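You operate a simulated robot arm through the tools that you are given. There is no shell and no other tool. Be economical: measure what you need, move in short steps, check, and stop when the job is done.

You are at the controls of a simulated two-armed robot. One attempt, no reset.

## Task
Pick up the blue cone from the right end of the wooden bench with one hand, pass it to the other hand and put it on the top of the green stand. Set down upright: blue cone.

The check looks at the end state, three seconds after you hand in, the way a careful person would. Anything else that was tipped, shoved, dropped, spilled or broken makes it a failure.

## Robot
Two 6-joint arms with two-finger grippers on one trunk, on a base that drives. Base frame: it is fixed to the floor where the robot stands at the start and does not move with it; the origin is under the middle of the robot, x ahead of it, y to its left, z up; the surface under the hand at the start is at about z = 880. Units: mm, rad, N and s.
The left shoulder is at the start at [30, 178, 1038], the right one opposite. With the tool pointing down near the work surface each hand reaches from about 420 to 840 mm from the robot's upright axis, wherever it stands, measured 20 degrees to its own side. Places, roughly: top of the green stand [-2600, -2400, 800]. Payload 2.54 kg a hand.
The tool frame of a hand sits at the grasp point between the pads (the TCP): z along the fingers, y along the line on which they close. The tips reach 30 mm beyond it. Largest opening 116 mm; the body of the gripper starts 95 mm behind the TCP.
Orientation is told as [roll, pitch, yaw] about the base's x, y, z axes, in that order, counted from this pose: with the fingers straight down and closing along the base's y, the tool's x points along the base's -x, its y along +y and its z along -z.

## Interface
- The arms move only by the tool send_rows. It takes "left_series", "right_series" or both (then of equal length, played together; a hand with none holds still); each is one flat list of numbers, 7 for each row, row after row: the shift along the tool's x, y, z in mm, then the turn, a rotation vector about the tool's x, y, z in rad, then the gripper command, from -1 (fully open) to 1 (shut), values between in proportion. In form: [tx, ty, tz, rx, ry, rz, gripper, tx, ty, tz, rx, ry, rz, gripper, ...]. A call has 1 to 20 rows; each row is the pose to reach, as a shift and turn from the pose commanded when the call began, along the tool's axes at that moment. Rows are played at 5 a second. More than 50 mm and 0.15 rad between two rows, or a gripper value outside its range, and nothing of the call is played. A pose out of reach is approached as far as the arm can. The call stops where the force on the tool passes 40 N (or 10 N more than at its start, if that is more) or the arm is blocked; 0.2 s more then pass. The fingers move at their own pace (about 153 mm/s each) and stop on an object; they squeeze with about 26 N. The grip force told is the motor's: it shows also when the fingers shut on nothing. Time passes only in rows, and 0.2 s behind the last, so rows that repeat a pose let the fingers close. It gives the time, the measured TCP pose, the force on the tool (base axes), the opening and the grip force at its end, in the units of the frame above (readings bear some noise), with the torque about the TCP (base axes, N m) and any sound that the robot's microphone picked up.
- Cameras (640 x 400 px; columns grow to the right, rows downward): "scene" is now at [47.2, -14, 1762.9]; the picture's right is [-0.18, -0.98, 0.00], its down [-0.73, 0.13, -0.67] and it looks along [0.66, -0.12, -0.75] (base axes); focal length 256 px, centre (320, 200). "left" rides on the left gripper at [69, 15, -122] in its tool frame; the picture's right is [-0.21, 0.98, 0.00], its down [-0.83, -0.18, -0.53] and it looks along [-0.52, -0.11, 0.85] (tool axes); focal length 251 px, centre (320, 200). "right" rides on the right gripper at [69, -15, -122] in its tool frame; the picture's right is [0.21, 0.98, 0.00], its down [-0.83, 0.18, -0.53] and it looks along [-0.52, 0.11, 0.85] (tool axes); focal length 251 px, centre (320, 200). There is no depth. A picture from a camera that has moved, and an enlarged one, comes with that camera's place and axes in the base frame and with its lens.
- grab_frame(camera): a new picture of that camera. The clock stands still meanwhile.
- move_column(by): slides the trunk up (or, below 0, down) by that many mm; the arms and the scene camera ride with it, the base frame stays. It gives what a move gives, with no picture.
- roll_base(legs): drives the robot by 1 to 6 legs, each [ahead, left, turn to the left] in mm, mm and rad, along the robot's own axes; the way and the turn of a leg run together, so that a leg with both is an arc; at most 1500 mm and 3.142 rad a leg. The arms and the cameras ride along, it lands a little off, and it stops where it bumps. It gives what a move gives.
- head_to(pan, tilt): turns the head with the scene camera to pan (to the left, within 2.496 rad either way) and tilt (down, from -0.506 to 1.204), counted from straight ahead of the robot. It gives what a move gives.
- zoom(camera, box): a new picture of the part [left, top, right, bottom] of that camera's present view, enlarged. The clock stands still meanwhile.
- hand_in(): hands the job in; it is judged then, once.

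Go step by step. Nothing tells you exact positions but the pictures and the camera data: compare them with the known pose of the tool, close in by small moves and look again before you grip or let go. The budget is 120 turns and 92 pictures, counting those below and the enlarged ones. Unless the task says otherwise, let go and move clear before handing in, and close with one line.

The tools are called after "Request:" as a command line: name --argument value ..., lists and objects as JSON in quotes. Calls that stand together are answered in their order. send_rows: Moves the arms, as the interface text tells. Its arguments: {"type":"object","properties":{"left_series":{"type":"array"},"right_series":{"type":"array"}},"required":[]} The other tools are called the same way: move_column (by) slides the trunk up or down; roll_base (legs) drives the base; head_to (pan, tilt) turns the head that bears the scene camera; grab_frame (camera) takes a picture; zoom (camera, box) takes an enlarged picture of a part of a camera's view; hand_in () hands the job in.

At the start:

```text
t: 0.0
left_eef_pos: [476.7, 188.7, 1124.3]
left_tool_rot: [0.0, 0.0, -0.001]
left_wrist_force: [0.0, 0.0, -0.7]
left_ft_torque: [-0.01, -0.02, -0.03]
left_grip_width: 115.9
left_finger_force: 0.1
right_eef_pos: [440.8, -225.0, 1210.3]
right_tool_rot: [0.0, -0.001, 0.0]
right_wrist_force: [0.6, 0.3, -0.2]
right_ft_torque: [-0.01, 0.01, 0.01]
right_grip_width: 115.9
right_finger_force: 0.0
trunk travel left (down, up): [-250.0, 290.0]
robot x, y, heading: [-2.1, 1.4, 0.002]
head pan, tilt: [-0.18, 0.841]
```

scene: 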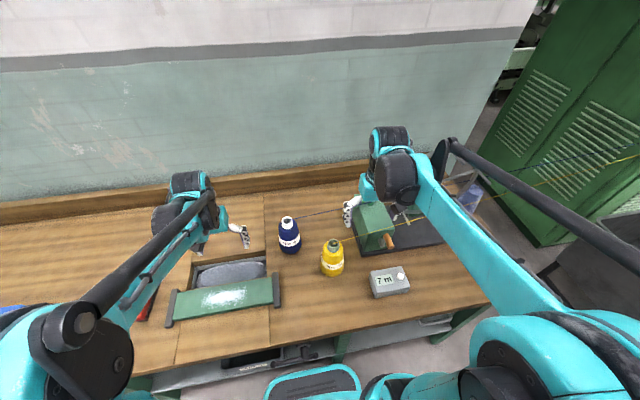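
right: 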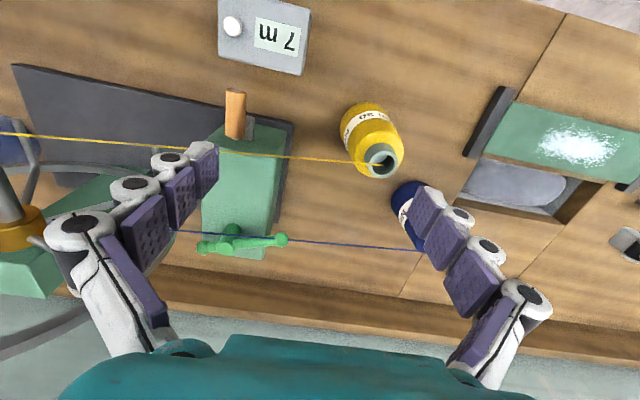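
left: 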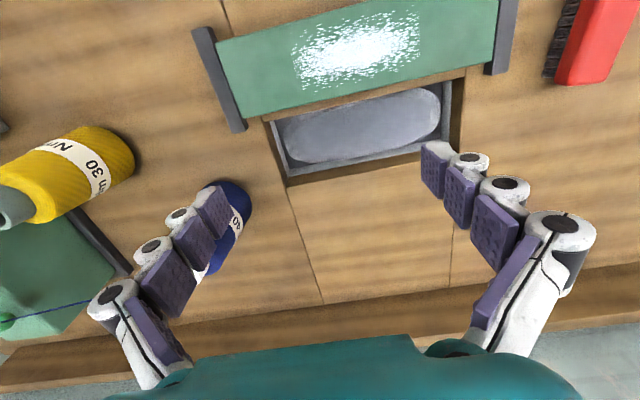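

The blue cone stands left of and behind the yellow one, with threads running from both to a winder on the right. I'll look closer before I move.

Request:
zoom --camera "scene" --box '[240, 160, 500, 320]'

Request:
zoom --camera "right" --box '[0, 0, 480, 300]'

```text
2.46 times, centred on (370, 240) of scene
camera zoom: at [47.2, -14.0, 1762.9], right [-0.18, -0.98, 0.0], down [-0.73, 0.13, -0.67], along [0.66, -0.12, -0.75], focal length 630 px, centre (197, 102)
```

zoom: 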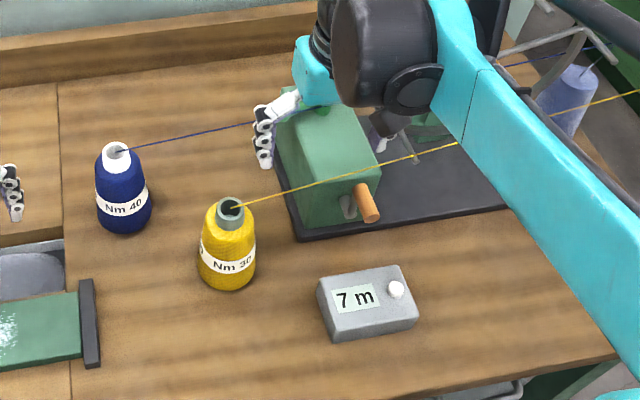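

```text
1.33 times, centred on (240, 150) of right
camera zoom: at [370.6, -240.3, 1332.6], right [-0.21, 0.98, 0.0], down [0.83, 0.18, 0.53], along [0.52, 0.11, -0.85], focal length 335 px, centre (427, 267)
```

zoom: 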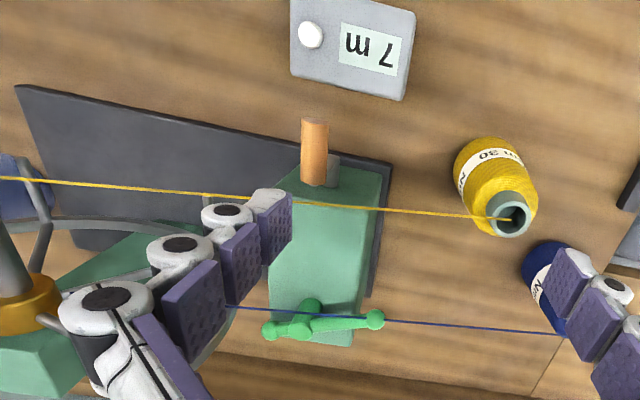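

There is also a bluish cone at the far right behind the arm. I'll turn the head to see the right end.

Request:
head_to --pan -0.75 --tilt 0.8

Request:
grab_frame --camera "scene"

```text
t: 1.0
left_eef_pos: [478.9, 188.6, 1123.8]
left_tool_rot: [0.0, 0.0, -0.001]
left_wrist_force: [0.1, -0.6, 0.5]
left_ft_torque: [0.03, -0.01, 0.02]
left_grip_width: 116.1
left_finger_force: 0.0
right_eef_pos: [440.9, -225.5, 1210.1]
right_tool_rot: [-0.001, 0.0, 0.001]
right_wrist_force: [0.5, 0.4, -0.8]
right_ft_torque: [0.01, -0.04, 0.0]
right_grip_width: 116.3
right_finger_force: 0.1
trunk travel left (down, up): [-250.0, 290.0]
robot x, y, heading: [4.9, 0.0, 0.002]
head pan, tilt: [-0.75, 0.799]
```

```text
86 pictures are left
camera scene: at [28.9, -54.9, 1766.2], right [-0.68, -0.73, 0.0], down [-0.52, 0.49, -0.7], along [0.51, -0.48, -0.72], focal length 256 px, centre (320, 200)
```

scene: 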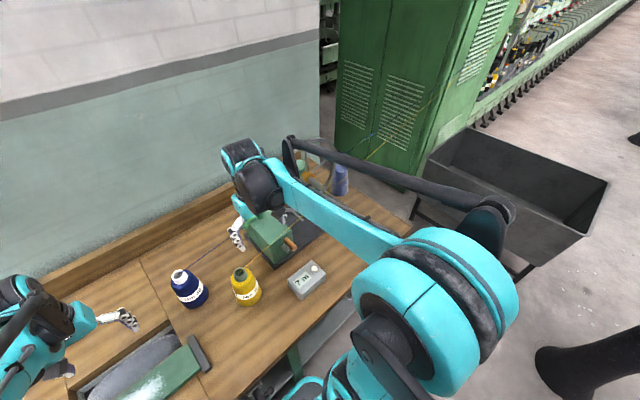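

Request:
zoom --camera "scene" --box '[220, 110, 440, 250]'

Request:
head_to --pan -2.3 --tilt 0.3

Request:
grab_frame --camera "scene"

Request:
head_to --pan 2.4 --tilt 0.3

Request:
grab_frame --camera "scene"

```text
2.86 times, centred on (330, 180) of scene
camera zoom: at [28.9, -54.9, 1766.2], right [-0.68, -0.73, 0.0], down [-0.52, 0.49, -0.7], along [0.51, -0.48, -0.72], focal length 731 px, centre (291, 257)
```

zoom: 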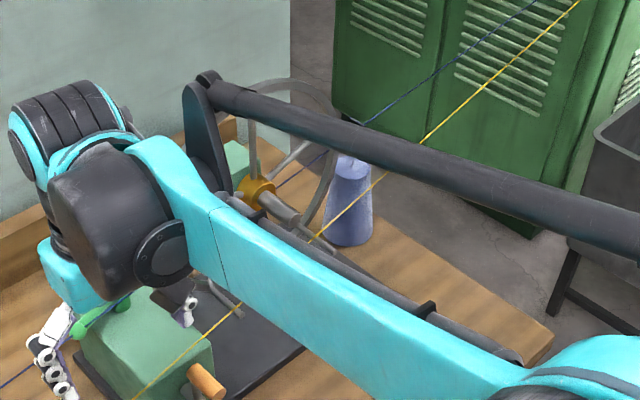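

```text
t: 2.6
left_eef_pos: [479.0, 190.1, 1123.5]
left_tool_rot: [-0.001, -0.001, 0.0]
left_wrist_force: [0.2, -0.2, -0.6]
left_ft_torque: [0.01, -0.02, -0.01]
left_grip_width: 116.0
left_finger_force: 0.1
right_eef_pos: [440.0, -225.9, 1209.2]
right_tool_rot: [0.0, -0.002, 0.0]
right_wrist_force: [0.1, -0.5, -0.3]
right_ft_torque: [-0.01, -0.02, 0.03]
right_grip_width: 116.1
right_finger_force: 0.1
trunk travel left (down, up): [-250.0, 290.0]
robot x, y, heading: [-0.3, -2.3, -0.002]
head pan, tilt: [-2.3, 0.3]
```

```text
84 pictures are left
camera scene: at [-92.3, -69.6, 1810.6], right [-0.75, 0.67, 0.0], down [0.2, 0.22, -0.96], along [-0.64, -0.71, -0.3], focal length 256 px, centre (320, 200)
```

scene: 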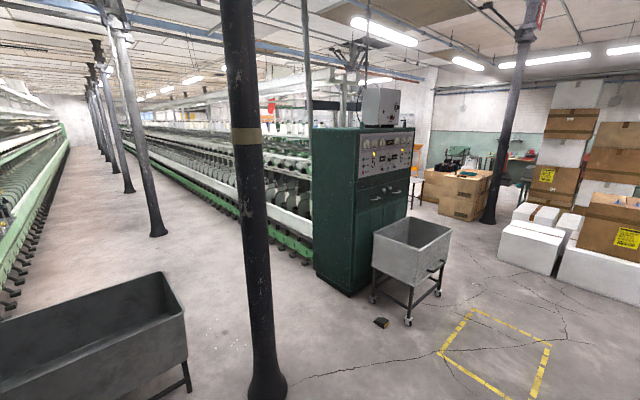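

```text
t: 6.3
left_eef_pos: [479.8, 188.0, 1124.4]
left_tool_rot: [0.0, 0.0, 0.0]
left_wrist_force: [0.6, 0.2, 0.5]
left_ft_torque: [-0.01, -0.02, -0.05]
left_grip_width: 115.8
left_finger_force: 0.1
right_eef_pos: [441.3, -224.7, 1211.2]
right_tool_rot: [0.0, -0.001, 0.0]
right_wrist_force: [0.2, -0.2, 0.3]
right_ft_torque: [0.0, 0.01, 0.01]
right_grip_width: 116.0
right_finger_force: 0.1
trunk travel left (down, up): [-250.0, 290.0]
robot x, y, heading: [-1.6, 5.5, -0.003]
head pan, tilt: [2.4, 0.3]
```

```text
83 pictures are left
camera scene: at [-99.0, 63.2, 1810.6], right [0.68, 0.74, 0.0], down [0.22, -0.2, -0.96], along [-0.7, 0.65, -0.3], focal length 256 px, centre (320, 200)
```

scene: 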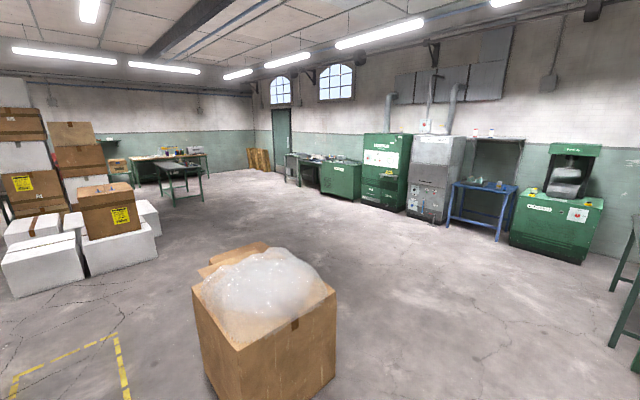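

The target is the light-blue cone at the far right end, behind the winder; the navy and yellow yarns run across near it. I'll look along the yarns to see where they go.

Request:
head_to --pan -1.0 --tilt 0.35

Request:
grab_frame --camera "scene"

```text
t: 9.2
left_eef_pos: [479.4, 188.6, 1124.3]
left_tool_rot: [0.0, 0.001, -0.001]
left_wrist_force: [-0.4, 0.2, -0.2]
left_ft_torque: [0.0, -0.02, 0.02]
left_grip_width: 116.0
left_finger_force: 0.1
right_eef_pos: [440.4, -224.6, 1210.5]
right_tool_rot: [0.002, 0.0, 0.0]
right_wrist_force: [0.5, 0.2, 0.4]
right_ft_torque: [-0.02, 0.0, -0.02]
right_grip_width: 116.1
right_finger_force: 0.1
trunk travel left (down, up): [-250.0, 290.0]
robot x, y, heading: [2.2, -0.0, -0.006]
head pan, tilt: [-1.0, 0.351]
```

```text
82 pictures are left
camera scene: at [20.2, -78.2, 1805.9], right [-0.84, -0.54, 0.0], down [-0.19, 0.29, -0.94], along [0.51, -0.79, -0.34], focal length 256 px, centre (320, 200)
```

scene: 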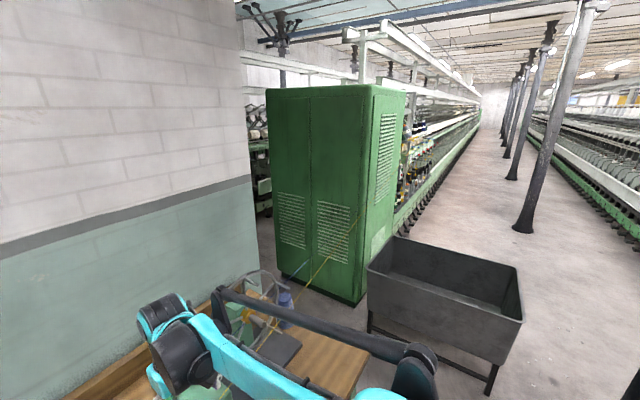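

Request:
zoom --camera "scene" --box '[200, 200, 400, 325]'

```text
3.20 times, centred on (300, 262) of scene
camera zoom: at [20.2, -78.2, 1805.9], right [-0.84, -0.54, 0.0], down [-0.19, 0.29, -0.94], along [0.51, -0.79, -0.34], focal length 819 px, centre (384, 0)
```

zoom: 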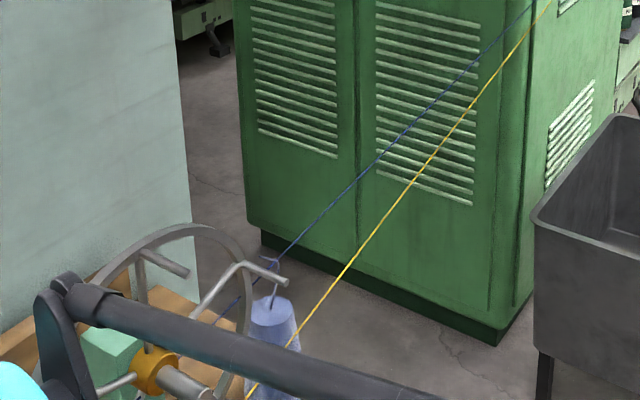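

The yarns run from the cones past the light-blue cone to the cabinet, at about z 1080–1200. I'll raise the column to clear them and then drive right.

Request:
move_column --by 200

Request:
roll_base --legs '[[-60, 0, 0], [0, -450, 0]]'

Request:
head_to --pan -0.5 --tilt 0.8

Request:
grab_frame --camera "scene"

Request:
grab_frame --camera "right"

```text
t: 11.4
left_eef_pos: [478.5, 189.6, 1324.3]
left_tool_rot: [-0.001, -0.001, 0.0]
left_wrist_force: [-0.4, -0.3, -1.0]
left_ft_torque: [0.03, -0.01, 0.04]
left_grip_width: 116.0
left_finger_force: 0.1
right_eef_pos: [441.5, -224.9, 1410.6]
right_tool_rot: [0.0, 0.001, 0.001]
right_wrist_force: [-0.4, 0.6, 0.1]
right_ft_torque: [-0.04, -0.01, -0.02]
right_grip_width: 116.1
right_finger_force: 0.0
trunk travel left (down, up): [-450.0, 90.0]
robot x, y, heading: [3.7, 0.8, -0.0]
head pan, tilt: [-1.0, 0.351]
```

```text
t: 14.7
left_eef_pos: [419.7, -265.9, 1323.7]
left_tool_rot: [-0.002, 0.0, -0.014]
left_wrist_force: [-0.3, -0.7, 0.6]
left_ft_torque: [-0.02, -0.02, 0.03]
left_grip_width: 115.7
left_finger_force: 0.2
right_eef_pos: [375.5, -680.0, 1410.8]
right_tool_rot: [0.0, 0.001, -0.014]
right_wrist_force: [0.2, -0.1, 0.6]
right_ft_torque: [0.01, 0.02, 0.04]
right_grip_width: 116.1
right_finger_force: 0.1
trunk travel left (down, up): [-450.0, 90.0]
robot x, y, heading: [-61.4, -445.4, -0.012]
head pan, tilt: [-1.0, 0.351]
```

```text
t: 15.6
left_eef_pos: [419.6, -265.6, 1324.0]
left_tool_rot: [0.001, 0.001, -0.014]
left_wrist_force: [-0.1, 1.1, -0.2]
left_ft_torque: [-0.03, 0.01, -0.03]
left_grip_width: 116.1
left_finger_force: 0.1
right_eef_pos: [377.7, -678.9, 1410.4]
right_tool_rot: [-0.001, 0.001, -0.015]
right_wrist_force: [0.6, 0.0, -0.2]
right_ft_torque: [-0.01, -0.02, 0.01]
right_grip_width: 116.1
right_finger_force: 0.0
trunk travel left (down, up): [-450.0, 90.0]
robot x, y, heading: [-64.6, -446.4, -0.017]
head pan, tilt: [-0.499, 0.799]
```

```text
80 pictures are left
camera scene: at [-21.6, -486.6, 1966.3], right [-0.49, -0.87, 0.0], down [-0.62, 0.35, -0.7], along [0.61, -0.34, -0.72], focal length 256 px, centre (320, 200)
```

scene: 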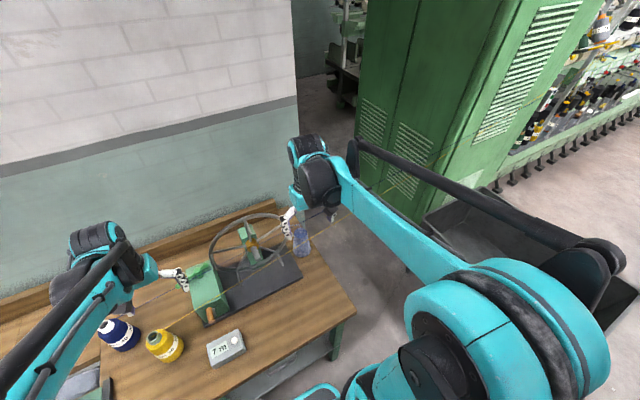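

```text
79 pictures are left
camera right: at [305.5, -692.9, 1532.7], right [-0.2, 0.98, 0.0], down [0.83, 0.17, 0.53], along [0.52, 0.11, -0.85], focal length 251 px, centre (320, 200)
```

right: 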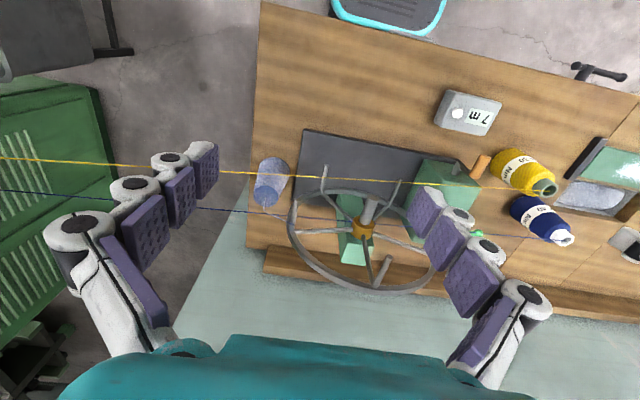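

Request:
zoom --camera "right" --box '[180, 120, 420, 270]'

Request:
zoom --camera "scene" --box '[200, 190, 360, 290]'

```text
2.67 times, centred on (300, 195) of right
camera zoom: at [305.5, -692.9, 1532.7], right [-0.2, 0.98, 0.0], down [0.83, 0.17, 0.53], along [0.52, 0.11, -0.85], focal length 670 px, centre (373, 213)
```

zoom: 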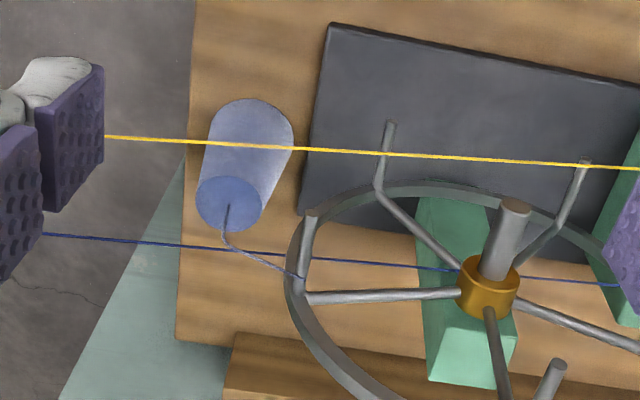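

```text
4.00 times, centred on (280, 240) of scene
camera zoom: at [-21.6, -486.6, 1966.3], right [-0.49, -0.87, 0.0], down [-0.62, 0.35, -0.7], along [0.61, -0.34, -0.72], focal length 1023 px, centre (480, 40)
```

zoom: 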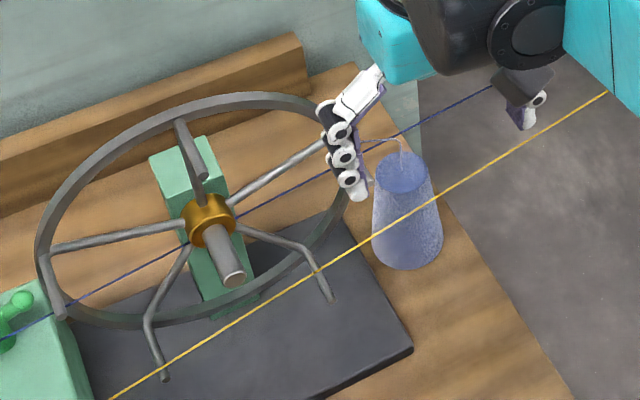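

The light-blue cone's base is at about (640,-752), its top near z 1016, base 87 mm across, and a tail of its own yarn goes to the reel. I'll back off and lower the head to triangulate the yarn heights.

Request:
roll_base --legs '[[-300, 0, 0]]'

Request:
move_column --by -400

Request:
head_to --pan -0.35 --tilt 0.35

Request:
grab_frame --camera "scene"

```text
t: 17.6
left_eef_pos: [136.1, -263.7, 1323.9]
left_tool_rot: [0.001, -0.001, -0.014]
left_wrist_force: [-0.6, 0.3, 0.1]
left_ft_torque: [0.0, 0.02, 0.02]
left_grip_width: 116.0
left_finger_force: 0.0
right_eef_pos: [90.6, -676.8, 1410.8]
right_tool_rot: [0.0, 0.001, -0.016]
right_wrist_force: [0.9, 0.3, 0.5]
right_ft_torque: [-0.01, -0.01, 0.02]
right_grip_width: 116.1
right_finger_force: 0.0
trunk travel left (down, up): [-450.0, 90.0]
robot x, y, heading: [-348.9, -442.2, -0.014]
head pan, tilt: [-0.499, 0.799]
```

```text
t: 21.4
left_eef_pos: [133.4, -263.4, 925.3]
left_tool_rot: [-0.001, -0.001, -0.016]
left_wrist_force: [0.5, -0.5, 0.6]
left_ft_torque: [0.01, 0.0, 0.02]
left_grip_width: 116.0
left_finger_force: 0.0
right_eef_pos: [89.7, -675.6, 1010.0]
right_tool_rot: [0.0, 0.001, -0.016]
right_wrist_force: [1.1, 0.6, 0.3]
right_ft_torque: [-0.03, 0.03, 0.01]
right_grip_width: 116.0
right_finger_force: 0.0
trunk travel left (down, up): [-50.0, 490.0]
robot x, y, heading: [-343.3, -445.2, -0.016]
head pan, tilt: [-0.499, 0.799]
```

```text
t: 22.3
left_eef_pos: [133.7, -262.4, 925.1]
left_tool_rot: [0.0, 0.0, -0.016]
left_wrist_force: [0.0, 0.4, 0.2]
left_ft_torque: [0.01, 0.0, 0.03]
left_grip_width: 116.1
left_finger_force: 0.2
right_eef_pos: [89.5, -676.7, 1010.3]
right_tool_rot: [0.001, 0.0, -0.017]
right_wrist_force: [0.0, 0.3, -0.2]
right_ft_torque: [-0.03, 0.0, 0.0]
right_grip_width: 116.2
right_finger_force: 0.1
trunk travel left (down, up): [-50.0, 490.0]
robot x, y, heading: [-350.6, -444.6, -0.02]
head pan, tilt: [-0.351, 0.351]
```

```text
76 pictures are left
camera scene: at [-290.8, -476.6, 1605.8], right [-0.36, -0.93, 0.0], down [-0.32, 0.12, -0.94], along [0.88, -0.34, -0.34], focal length 256 px, centre (320, 200)
```

scene: 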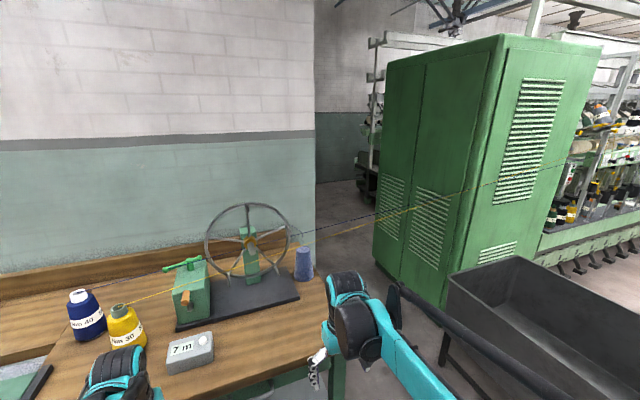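

Request:
zoom --camera "scene" --box '[170, 180, 394, 320]'

Request:
zoom --camera "scene" --box '[280, 220, 344, 290]'

```text
2.86 times, centred on (282, 250) of scene
camera zoom: at [-290.8, -476.6, 1605.8], right [-0.36, -0.93, 0.0], down [-0.32, 0.12, -0.94], along [0.88, -0.34, -0.34], focal length 731 px, centre (429, 57)
```

zoom: 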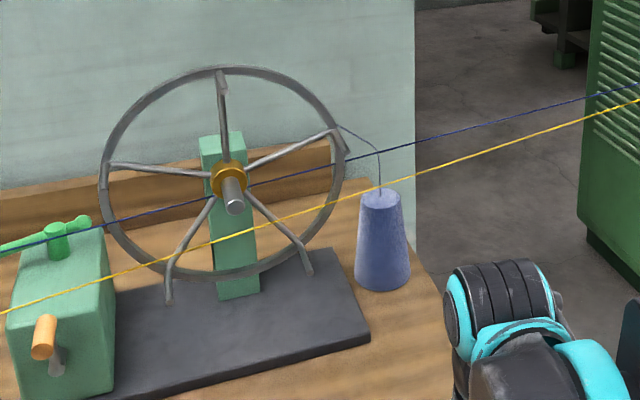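

```text
5.71 times, centred on (312, 255) of scene
camera zoom: at [-290.8, -476.6, 1605.8], right [-0.36, -0.93, 0.0], down [-0.32, 0.12, -0.94], along [0.88, -0.34, -0.34], focal length 1462 px, centre (366, -114)
```

zoom: 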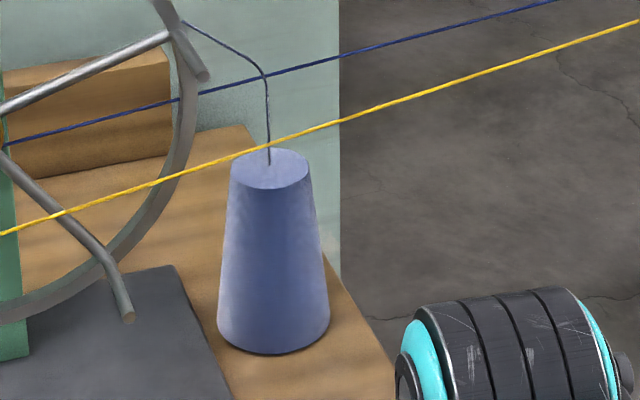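

Yarns near the cone: yellow at x≈528, z≈1120 and navy at x≈616, z≈1122, so I must come in under them from the front. I'll tilt the right tool 60° forward and lift the left hand clear while I'm off the bench.

Request:
send_rows --right_series '[0, 0, 0, 0, -0.131, 0, -1, 0, 0, 0, 0, -0.262, 0, -1, 0, 0, 0, 0, -0.393, 0, -1, 0, 0, 0, 0, -0.524, 0, -1, 0, 0, 0, 0, -0.654, 0, -1, 0, 0, 0, 0, -0.785, 0, -1, 0, 0, 0, 0, -0.916, 0, -1, 0, 0, 0, 0, -1.047, 0, -1]' --left_series '[10, 0, -25, 0, 0, 0, -1, 20, 0, -50, 0, 0, 0, -1, 30, 0, -75, 0, 0, 0, -1, 40, 0, -100, 0, 0, 0, -1, 50, 0, -125, 0, 0, 0, -1, 60, 0, -150, 0, 0, 0, -1, 60, 0, -175, 0, 0, 0, -1, 60, 0, -200, 0, 0, 0, -1]'

Request:
move_column --by 200

Request:
roll_base --legs '[[290, 0, 0]]'

```text
t: 24.1
left_eef_pos: [77.8, -262.7, 1127.3]
left_tool_rot: [0.002, 0.002, -0.017]
left_wrist_force: [-0.1, -0.3, -0.2]
left_ft_torque: [0.0, -0.01, 0.0]
left_grip_width: 116.0
left_finger_force: 0.0
right_eef_pos: [89.7, -674.9, 1010.7]
right_tool_rot: [-0.001, -1.05, -0.016]
right_wrist_force: [-0.1, -0.3, 0.4]
right_ft_torque: [0.01, -0.01, 0.0]
right_grip_width: 116.1
right_finger_force: 0.1
trunk travel left (down, up): [-50.0, 490.0]
robot x, y, heading: [-347.3, -441.5, -0.016]
head pan, tilt: [-0.351, 0.351]
```

```text
t: 26.3
left_eef_pos: [76.4, -261.1, 1324.5]
left_tool_rot: [0.001, -0.002, -0.016]
left_wrist_force: [-0.6, 1.2, 0.3]
left_ft_torque: [0.02, 0.0, 0.01]
left_grip_width: 115.8
left_finger_force: 0.1
right_eef_pos: [88.5, -675.3, 1211.3]
right_tool_rot: [0.001, -1.047, -0.016]
right_wrist_force: [-0.1, -0.2, 0.7]
right_ft_torque: [-0.01, -0.02, 0.01]
right_grip_width: 115.7
right_finger_force: 0.0
trunk travel left (down, up): [-250.0, 290.0]
robot x, y, heading: [-349.3, -443.9, -0.012]
head pan, tilt: [-0.351, 0.351]
```

```text
t: 28.3
left_eef_pos: [372.4, -263.4, 1326.1]
left_tool_rot: [0.0, 0.001, -0.008]
left_wrist_force: [-0.3, 0.5, 0.1]
left_ft_torque: [-0.03, 0.03, -0.01]
left_grip_width: 115.7
left_finger_force: 0.0
right_eef_pos: [388.5, -676.3, 1209.8]
right_tool_rot: [-0.001, -1.047, -0.009]
right_wrist_force: [0.7, 0.2, 1.4]
right_ft_torque: [-0.03, 0.0, -0.02]
right_grip_width: 116.1
right_finger_force: 0.0
trunk travel left (down, up): [-250.0, 290.0]
robot x, y, heading: [-51.1, -448.2, -0.011]
head pan, tilt: [-0.351, 0.351]
```

Request:
send_rows --right_series '[30, -11, 22.4, 0, 0, 0, -1, 60, -22, 44.8, 0, 0, 0, -1, 90, -33, 67.2, 0, 0, 0, -1, 120, -44, 89.6, 0, 0, 0, -1, 150, -54, 112, 0, 0, 0, -1, 180, -65, 134.4, 0, 0, 0, -1, 209.7, -76, 156.8, 0, 0, 0, -1]'

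Request:
grab_frame --camera "right"

Request:
head_to --pan -0.5 --tilt 0.7

Request:
grab_frame --camera "scene"

```text
t: 29.9
left_eef_pos: [371.6, -262.0, 1326.4]
left_tool_rot: [0.0, 0.002, -0.007]
left_wrist_force: [-0.3, -0.9, 0.7]
left_ft_torque: [-0.03, -0.01, 0.0]
left_grip_width: 116.1
left_finger_force: 0.0
right_eef_pos: [445.3, -752.8, 1097.4]
right_tool_rot: [0.001, -1.044, -0.007]
right_wrist_force: [-0.1, 0.8, 0.7]
right_ft_torque: [-0.03, 0.0, 0.02]
right_grip_width: 115.9
right_finger_force: 0.1
right hand out of reach, approached as far as the arm can: row 3, 4, 5, 6, 7
trunk travel left (down, up): [-250.0, 290.0]
robot x, y, heading: [-53.2, -448.3, -0.006]
head pan, tilt: [-0.351, 0.351]
```

```text
73 pictures are left
camera right: at [304.0, -767.5, 1098.9], right [-0.1, 0.98, -0.19], down [-0.05, 0.18, 0.98], along [0.99, 0.11, 0.03], focal length 251 px, centre (320, 200)
```

right: 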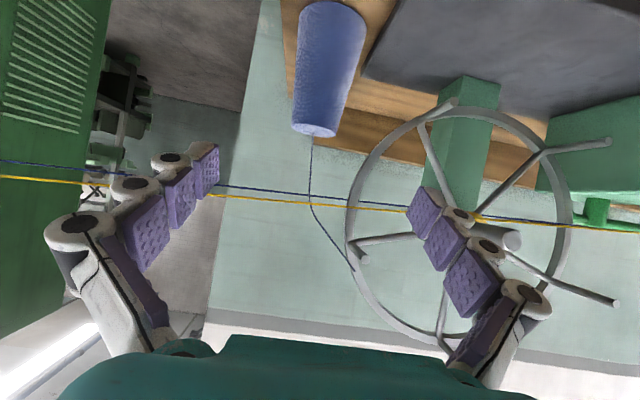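

```text
t: 30.7
left_eef_pos: [373.0, -263.3, 1325.8]
left_tool_rot: [0.001, 0.0, -0.01]
left_wrist_force: [0.0, 0.8, 0.0]
left_ft_torque: [-0.01, 0.0, 0.03]
left_grip_width: 116.1
left_finger_force: 0.0
right_eef_pos: [444.9, -753.7, 1097.5]
right_tool_rot: [0.0, -1.046, -0.008]
right_wrist_force: [0.1, 1.0, 0.2]
right_ft_torque: [0.02, -0.01, 0.01]
right_grip_width: 116.0
right_finger_force: 0.2
trunk travel left (down, up): [-250.0, 290.0]
robot x, y, heading: [-50.9, -446.1, -0.007]
head pan, tilt: [-0.499, 0.7]
```

```text
72 pictures are left
camera scene: at [-6.5, -488.5, 1774.6], right [-0.49, -0.87, 0.0], down [-0.56, 0.31, -0.77], along [0.67, -0.37, -0.64], focal length 256 px, centre (320, 200)
```

scene: 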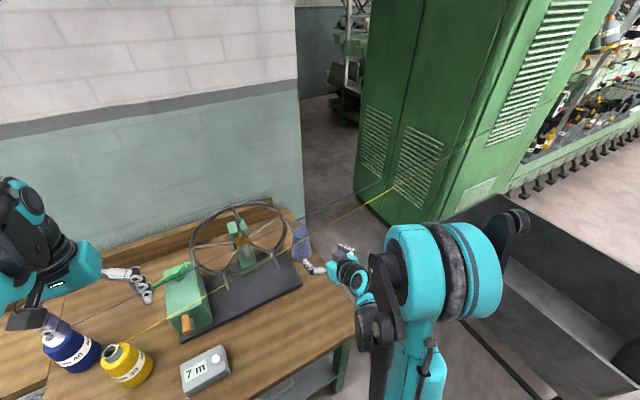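

The lowering ran out of the arm's folding range, so I'll lower the trunk instead.

Request:
move_column --by -147

Request:
grab_frame --camera "right"

Request:
grab_frame --camera "scene"

```text
t: 32.4
left_eef_pos: [371.4, -261.1, 1180.1]
left_tool_rot: [0.001, -0.001, -0.009]
left_wrist_force: [-0.1, 0.4, -0.4]
left_ft_torque: [0.02, 0.0, 0.03]
left_grip_width: 115.8
left_finger_force: 0.0
right_eef_pos: [445.6, -753.4, 949.7]
right_tool_rot: [0.0, -1.046, -0.007]
right_wrist_force: [-0.3, 0.8, 0.5]
right_ft_torque: [-0.02, 0.03, 0.02]
right_grip_width: 116.0
right_finger_force: 0.0
trunk travel left (down, up): [-103.0, 437.0]
robot x, y, heading: [-50.3, -449.6, -0.01]
head pan, tilt: [-0.499, 0.7]
```

```text
71 pictures are left
camera right: at [304.1, -767.6, 952.0], right [-0.1, 0.98, -0.19], down [-0.05, 0.18, 0.98], along [0.99, 0.11, 0.03], focal length 251 px, centre (320, 200)
```

right: 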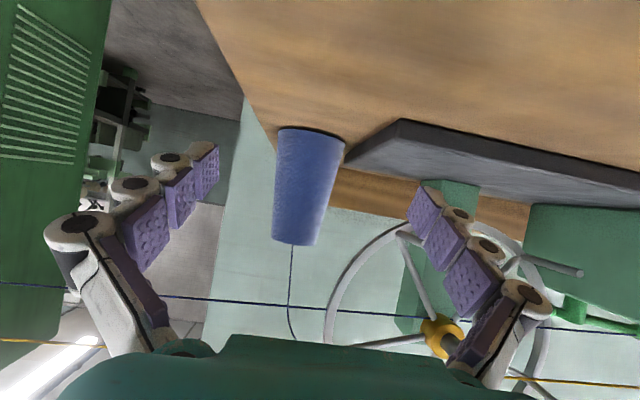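

```text
70 pictures are left
camera scene: at [-6.9, -488.4, 1627.6], right [-0.49, -0.87, 0.0], down [-0.56, 0.31, -0.76], along [0.67, -0.37, -0.64], focal length 256 px, centre (320, 200)
```

scene: 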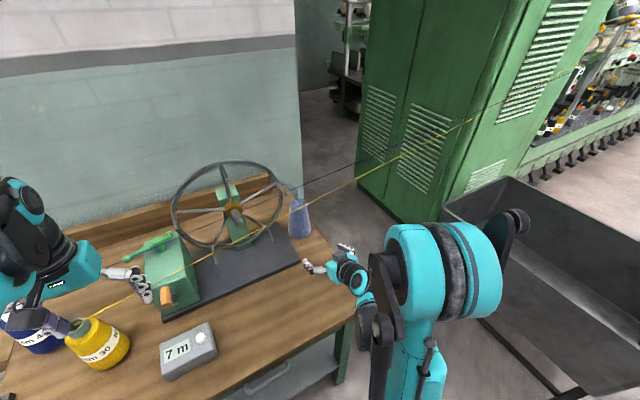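

The cone is straight ahead at y≈-757. The earlier commanded pose was unreachable, so I'll check with a small safe upward move what the shifts are counted from.

Request:
send_rows --right_series '[-39, 0, -22.5, 0, 0, 0, -1, -78, 0, -45, 0, 0, 0, -1]'

```text
t: 33.0
left_eef_pos: [371.0, -262.1, 1179.4]
left_tool_rot: [0.0, 0.001, -0.009]
left_wrist_force: [0.0, 0.1, 0.3]
left_ft_torque: [0.0, -0.01, -0.01]
left_grip_width: 115.7
left_finger_force: 0.1
right_eef_pos: [445.6, -751.4, 1037.1]
right_tool_rot: [0.0, -1.046, -0.008]
right_wrist_force: [-0.2, -0.1, -0.2]
right_ft_torque: [-0.02, 0.02, 0.02]
right_grip_width: 116.0
right_finger_force: 0.1
trunk travel left (down, up): [-103.0, 437.0]
robot x, y, heading: [-51.5, -446.2, -0.01]
head pan, tilt: [-0.499, 0.7]
```

Shifts count from the actual pose. I'll go back down and then forward to a stand-off in front of the cone.

Request:
send_rows --right_series '[37.7, -2, 21.8, 0, 0, 0, -1, 75.3, -4, 43.5, 0, 0, 0, -1, 56, -4, 76.7, 0, 0, 0, -1, 37, -4, 110, 0, 0, 0, -1, 17.8, -4, 143, 0, 0, 0, -1]'

Request:
grab_frame --camera "right"

Request:
zoom --camera "scene" --box '[200, 140, 424, 280]'

```text
t: 34.2
left_eef_pos: [374.0, -262.5, 1177.9]
left_tool_rot: [0.001, 0.001, -0.009]
left_wrist_force: [0.7, 0.8, -0.5]
left_ft_torque: [0.05, 0.02, 0.01]
left_grip_width: 115.7
left_finger_force: 0.0
right_eef_pos: [562.0, -757.8, 950.4]
right_tool_rot: [0.0, -1.045, -0.008]
right_wrist_force: [0.1, -0.3, -0.9]
right_ft_torque: [0.0, 0.06, 0.02]
right_grip_width: 115.9
right_finger_force: 0.0
trunk travel left (down, up): [-103.0, 437.0]
robot x, y, heading: [-51.3, -448.7, -0.011]
head pan, tilt: [-0.499, 0.7]
```

```text
69 pictures are left
camera right: at [420.2, -771.6, 950.5], right [-0.1, 0.98, -0.19], down [-0.05, 0.18, 0.98], along [0.99, 0.11, 0.03], focal length 251 px, centre (320, 200)
```

right: 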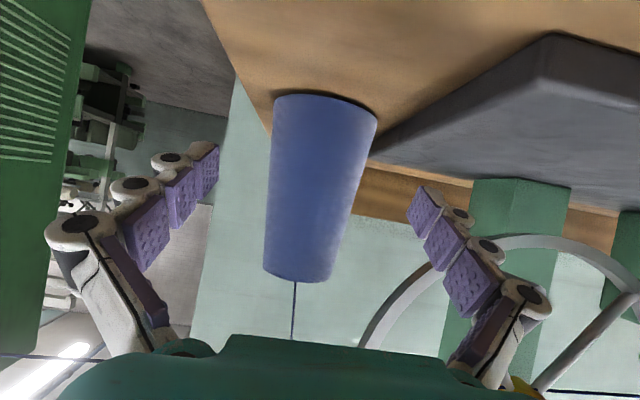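

```text
2.86 times, centred on (312, 210) of scene
camera zoom: at [-5.8, -488.3, 1627.5], right [-0.49, -0.87, 0.0], down [-0.56, 0.31, -0.76], along [0.67, -0.37, -0.64], focal length 731 px, centre (343, 171)
```

zoom: 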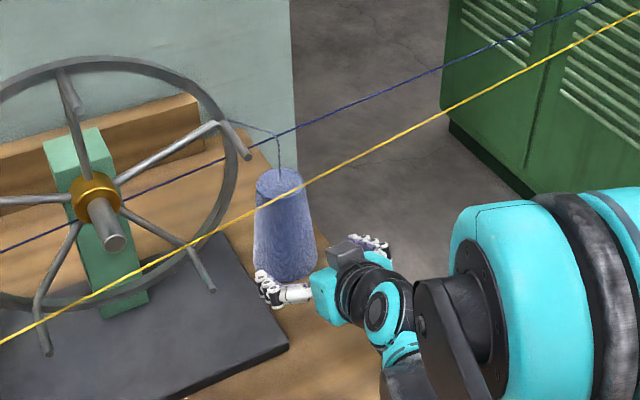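

Request:
send_rows --right_series '[-12.7, 1, 22, 0, 0, 0, -1, -25.3, 2, 44, 0, 0, 0, -1, -38, 3, 65.8, 0, 0, 0, -1]'

Request:
grab_frame --camera "right"

Request:
zoom --camera "scene" --box '[200, 140, 424, 280]'

```text
t: 35.0
left_eef_pos: [371.7, -262.2, 1179.1]
left_tool_rot: [0.0, 0.001, -0.008]
left_wrist_force: [-0.3, 0.3, -1.4]
left_ft_torque: [0.0, 0.01, -0.02]
left_grip_width: 115.9
left_finger_force: 0.0
right_eef_pos: [639.0, -754.5, 952.2]
right_tool_rot: [0.001, -1.045, -0.009]
right_wrist_force: [-0.2, -0.3, -0.3]
right_ft_torque: [0.0, 0.04, -0.02]
right_grip_width: 115.9
right_finger_force: 0.1
trunk travel left (down, up): [-103.0, 437.0]
robot x, y, heading: [-50.2, -447.7, -0.009]
head pan, tilt: [-0.499, 0.7]
```

```text
67 pictures are left
camera right: at [497.7, -767.9, 952.8], right [-0.1, 0.98, -0.18], down [-0.05, 0.18, 0.98], along [0.99, 0.11, 0.03], focal length 251 px, centre (320, 200)
```

right: 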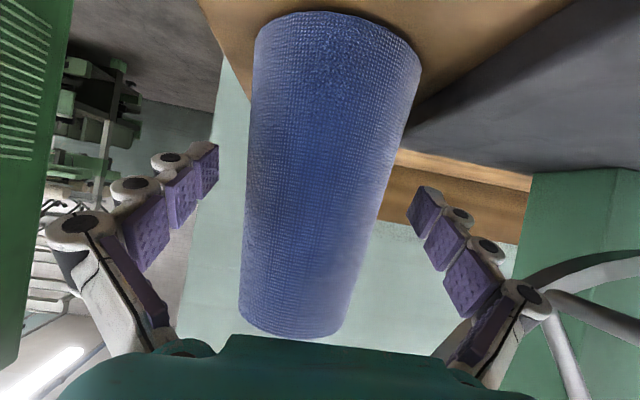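

```text
2.86 times, centred on (312, 210) of scene
camera zoom: at [-5.5, -488.4, 1627.4], right [-0.49, -0.87, 0.0], down [-0.56, 0.31, -0.76], along [0.67, -0.37, -0.64], focal length 731 px, centre (343, 171)
```

zoom: 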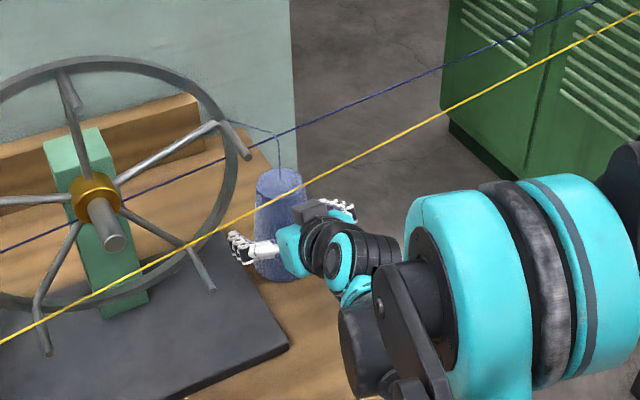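

The cone is centred between the fingers. Now I'll close.

Request:
send_rows --right_series '[0, 0, 0, 0, 0, 0, -0.2, 0, 0, 0, 0, 0, 0, 0.2, 0, 0, 0, 0, 0, 0, 1, 0, 0, 0, 0, 0, 0, 1, 0, 0, 0, 0, 0, 0, 1]'

Request:
grab_frame --camera "right"

```text
t: 36.2
left_eef_pos: [371.5, -263.7, 1180.7]
left_tool_rot: [0.002, -0.002, -0.008]
left_wrist_force: [0.2, 0.6, 0.5]
left_ft_torque: [0.01, 0.01, -0.03]
left_grip_width: 115.8
left_finger_force: 0.0
right_eef_pos: [636.1, -756.7, 951.7]
right_tool_rot: [0.001, -1.048, -0.01]
right_wrist_force: [0.1, -21.4, 16.4]
right_ft_torque: [-1.07, 0.0, -0.77]
right_grip_width: 76.8
right_finger_force: 45.1
trunk travel left (down, up): [-103.0, 437.0]
robot x, y, heading: [-52.7, -447.0, -0.007]
head pan, tilt: [-0.499, 0.7]
```

```text
65 pictures are left
camera right: at [495.6, -770.6, 953.8], right [-0.1, 0.98, -0.19], down [-0.05, 0.18, 0.98], along [0.99, 0.1, 0.03], focal length 251 px, centre (320, 200)
```

right: 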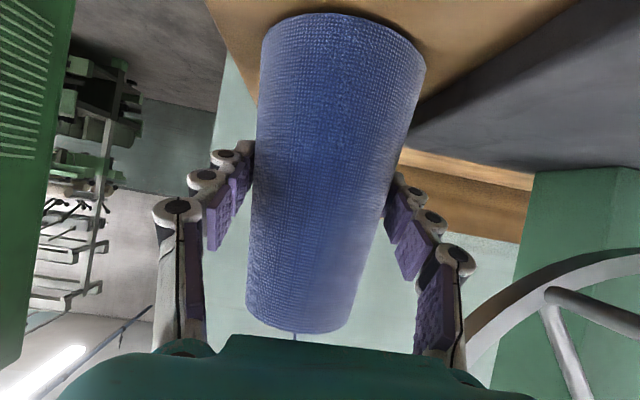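

Gripped at 77 mm. I'll lift slowly by 15 mm and watch the forces.

Request:
send_rows --right_series '[-2.6, 0, -1.5, 0, 0, 0, 1, -5.2, 0, -3, 0, 0, 0, 1, -8.7, 0, -5, 0, 0, 0, 1, -13, 0, -7.5, 0, 0, 0, 1]'

Request:
grab_frame --camera "right"

Request:
zoom --camera "scene" --box '[200, 140, 424, 280]'

```text
t: 36.9
left_eef_pos: [374.5, -263.5, 1178.5]
left_tool_rot: [0.0, 0.001, -0.01]
left_wrist_force: [-0.1, 0.2, 0.6]
left_ft_torque: [0.02, 0.03, 0.0]
left_grip_width: 116.0
left_finger_force: 0.1
right_eef_pos: [637.2, -757.0, 951.9]
right_tool_rot: [0.003, -1.035, -0.012]
right_wrist_force: [3.0, -9.2, -17.4]
right_ft_torque: [0.4, 0.37, -0.09]
right_grip_width: 76.8
right_finger_force: 44.8
trunk travel left (down, up): [-103.0, 437.0]
robot x, y, heading: [-52.1, -449.3, -0.006]
head pan, tilt: [-0.499, 0.7]
stopped in row 3 (right hand): the force on the tool passed its limit at 45 N (the readings are from after the stop); the commanded pose is now the measured one
```

```text
64 pictures are left
camera right: at [496.0, -771.0, 956.3], right [-0.1, 0.98, -0.18], down [-0.03, 0.18, 0.98], along [0.99, 0.11, 0.02], focal length 251 px, centre (320, 200)
```

right: 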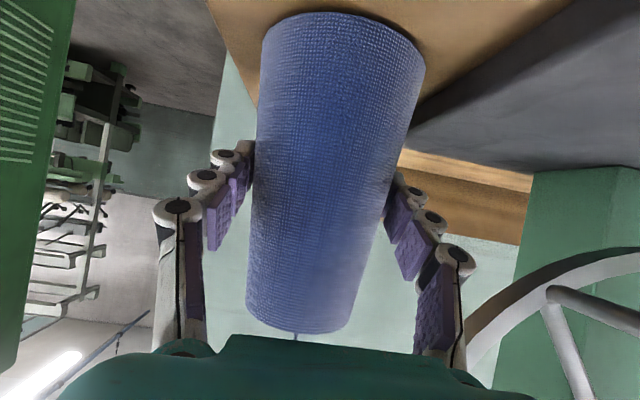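

```text
2.86 times, centred on (312, 210) of scene
camera zoom: at [-4.0, -490.6, 1627.2], right [-0.49, -0.87, 0.0], down [-0.56, 0.31, -0.76], along [0.67, -0.37, -0.65], focal length 731 px, centre (343, 171)
```

zoom: 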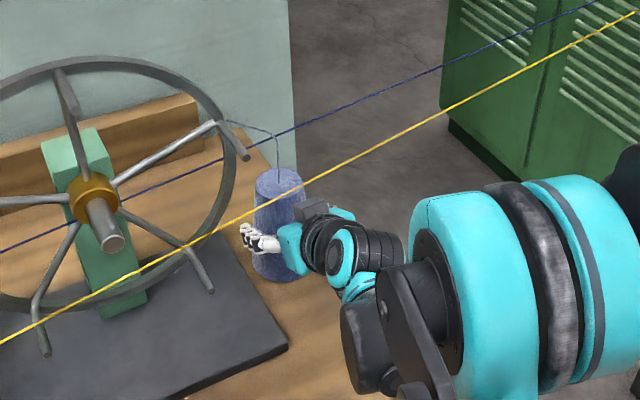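

The lift hit the force limit before the cone moved, perhaps from weight plus a sideways preload. I'll try again with much finer steps, shifting a little in y to relieve the side load.

Request:
send_rows --right_series '[0, -0.5, 0, 0, 0, 0, 1, -0.4, -0.8, -0.25, 0, 0, 0, 1, -0.8, -1, -0.5, 0, 0, 0, 1, -1.2, -1, -0.75, 0, 0, 0, 1, -1.6, -1, -1, 0, 0, 0, 1, -2, -1, -1.25, 0, 0, 0, 1]'

```text
t: 37.7
left_eef_pos: [375.1, -264.7, 1178.7]
left_tool_rot: [0.001, 0.002, -0.01]
left_wrist_force: [0.6, 0.3, -0.3]
left_ft_torque: [-0.03, 0.01, -0.01]
left_grip_width: 116.2
left_finger_force: 0.1
right_eef_pos: [637.3, -756.4, 952.6]
right_tool_rot: [0.002, -1.028, -0.008]
right_wrist_force: [9.6, -6.0, -21.4]
right_ft_torque: [0.35, -0.09, -0.11]
right_grip_width: 76.6
right_finger_force: 45.1
trunk travel left (down, up): [-103.0, 437.0]
robot x, y, heading: [-48.6, -444.1, -0.009]
head pan, tilt: [-0.499, 0.7]
stopped in row 3 (right hand): the force on the tool passed its limit at 42 N (the readings are from after the stop); the commanded pose is now the measured one
```

Request:
zoom --camera "right" --box '[220, 0, 460, 150]'

Request:
zoom --camera "scene" --box '[264, 170, 344, 250]'

```text
2.67 times, centred on (340, 75) of right
camera zoom: at [496.1, -771.4, 957.1], right [-0.11, 0.98, -0.18], down [-0.03, 0.18, 0.98], along [0.99, 0.11, 0.01], focal length 670 px, centre (267, 533)
```

zoom: 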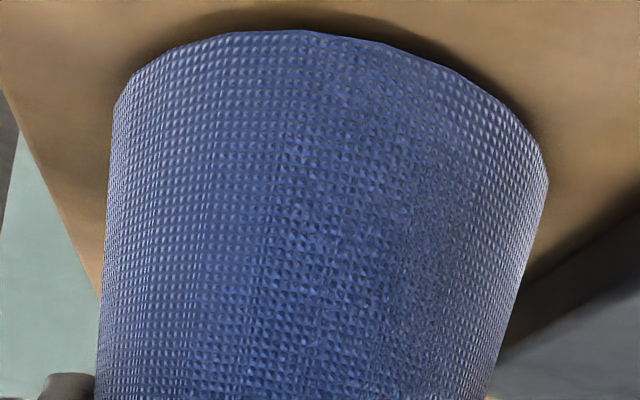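

```text
5.00 times, centred on (304, 210) of scene
camera zoom: at [-2.9, -490.8, 1627.4], right [-0.49, -0.87, 0.0], down [-0.56, 0.31, -0.76], along [0.67, -0.37, -0.65], focal length 1279 px, centre (400, 150)
```

zoom: 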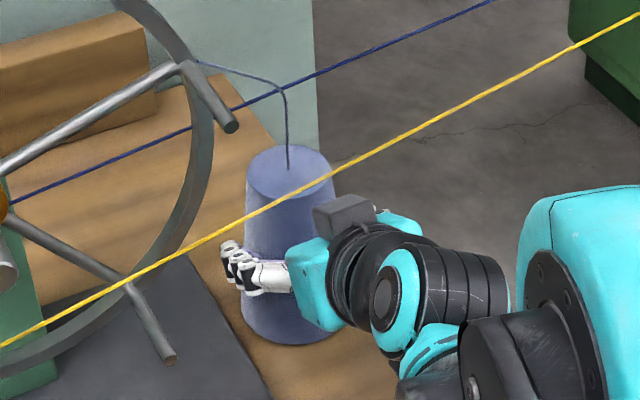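

The base looks free of any fixture, and each attempt carries a little more load, so the cone may simply be heavy. I'll continue in fine steps with pauses.

Request:
send_rows --right_series '[0, 0, 0, 0, 0, 0, 1, 0, 0, 0, 0, 0, 0, 1, -0.2, 0, -0.1, 0, 0, 0, 1, -0.4, 0, -0.2, 0, 0, 0, 1, -0.4, 0, -0.2, 0, 0, 0, 1, -0.6, 0, -0.3, 0, 0, 0, 1]'

```text
t: 39.1
left_eef_pos: [376.2, -264.5, 1177.5]
left_tool_rot: [0.002, 0.003, -0.009]
left_wrist_force: [0.4, -0.1, -0.2]
left_ft_torque: [-0.02, 0.0, 0.01]
left_grip_width: 116.1
left_finger_force: 0.2
right_eef_pos: [636.8, -757.4, 953.4]
right_tool_rot: [0.002, -1.03, -0.006]
right_wrist_force: [9.0, -8.0, -31.9]
right_ft_torque: [-0.27, 0.18, -0.25]
right_grip_width: 76.5
right_finger_force: 45.0
trunk travel left (down, up): [-103.0, 437.0]
robot x, y, heading: [-49.1, -448.6, -0.011]
head pan, tilt: [-0.499, 0.7]
```

The load is now 32 N with no lift, more than a carryable cone should weigh, so I'm not sure this cone is loose or even the one meant. I'll look along the rest of the bench before I pull harder.

Request:
head_to --pan 0.55 --tilt 0.6

Request:
grab_frame --camera "scene"

Request:
zoom --camera "right" --box '[200, 0, 480, 175]'

```text
t: 40.4
left_eef_pos: [375.5, -265.4, 1177.8]
left_tool_rot: [0.0, 0.004, -0.008]
left_wrist_force: [0.1, -0.2, -0.6]
left_ft_torque: [-0.01, 0.01, 0.01]
left_grip_width: 115.9
left_finger_force: 0.1
right_eef_pos: [637.2, -756.8, 954.4]
right_tool_rot: [0.003, -1.03, -0.007]
right_wrist_force: [9.7, -8.9, -31.4]
right_ft_torque: [-0.38, 0.05, 0.27]
right_grip_width: 76.5
right_finger_force: 44.9
trunk travel left (down, up): [-103.0, 437.0]
robot x, y, heading: [-49.0, -447.2, -0.005]
head pan, tilt: [0.55, 0.6]
```

```text
60 pictures are left
camera scene: at [-0.2, -404.7, 1636.0], right [0.51, -0.86, 0.0], down [-0.49, -0.29, -0.82], along [0.71, 0.43, -0.57], focal length 256 px, centre (320, 200)
```

scene: 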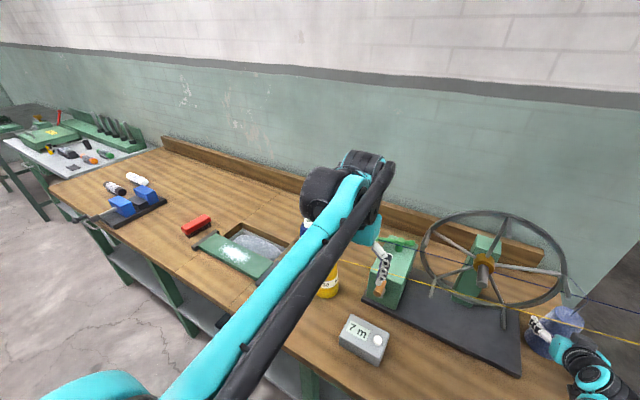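

```text
2.29 times, centred on (340, 88) of right
camera zoom: at [496.1, -771.4, 957.3], right [-0.11, 0.98, -0.18], down [-0.03, 0.18, 0.98], along [0.99, 0.11, 0.01], focal length 575 px, centre (274, 457)
```

zoom: 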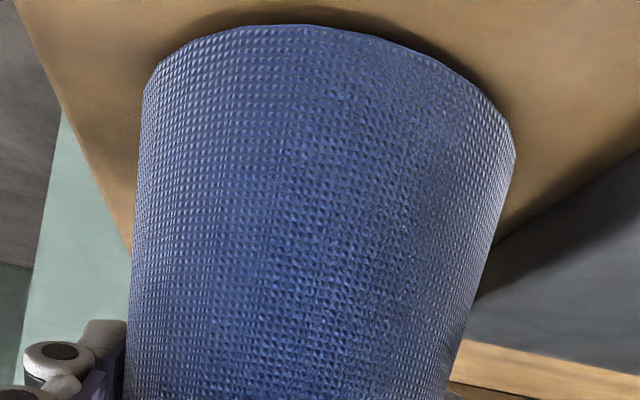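

The light-blue cone takes 32 N without moving, so it seems to be a fixed part of the reel. The labelled navy "Nm 40" cone within reach of the start pose must be the target. I'll relax the load, let go gently and back out under the yarns.

Request:
send_rows --right_series '[0.4, 0, 0.25, 0, 0, 0, 1, 0.9, 0, 0.5, 0, 0, 0, 1, 1.3, 0, 0.75, 0, 0, 0, 1, 1.3, 0, 0.75, 0, 0, 0, 0, 1.3, 0, 0.75, 0, 0, 0, -0.6, 1.3, 0, 0.75, 0, 0, 0, -1, 1.3, 0, 0.75, 0, 0, 0, -1]'

Request:
grab_frame --camera "right"

```text
t: 42.0
left_eef_pos: [372.2, -263.5, 1179.1]
left_tool_rot: [-0.001, 0.0, -0.009]
left_wrist_force: [-0.5, 0.1, 0.2]
left_ft_torque: [0.03, 0.03, 0.02]
left_grip_width: 116.1
left_finger_force: 0.1
right_eef_pos: [635.2, -756.0, 956.3]
right_tool_rot: [0.001, -1.032, -0.004]
right_wrist_force: [-0.1, 0.6, 0.1]
right_ft_torque: [-0.02, 0.03, -0.05]
right_grip_width: 116.0
right_finger_force: 0.1
trunk travel left (down, up): [-103.0, 437.0]
robot x, y, heading: [-49.9, -446.5, -0.008]
head pan, tilt: [0.55, 0.6]
```

```text
58 pictures are left
camera right: at [493.9, -769.3, 959.1], right [-0.11, 0.98, -0.18], down [-0.03, 0.18, 0.98], along [0.99, 0.11, 0.01], focal length 251 px, centre (320, 200)
```

right: 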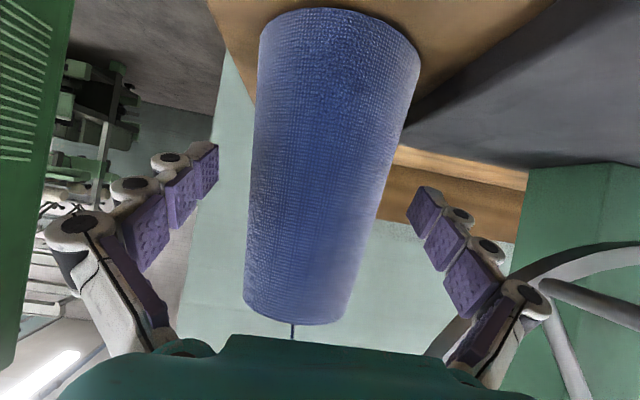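

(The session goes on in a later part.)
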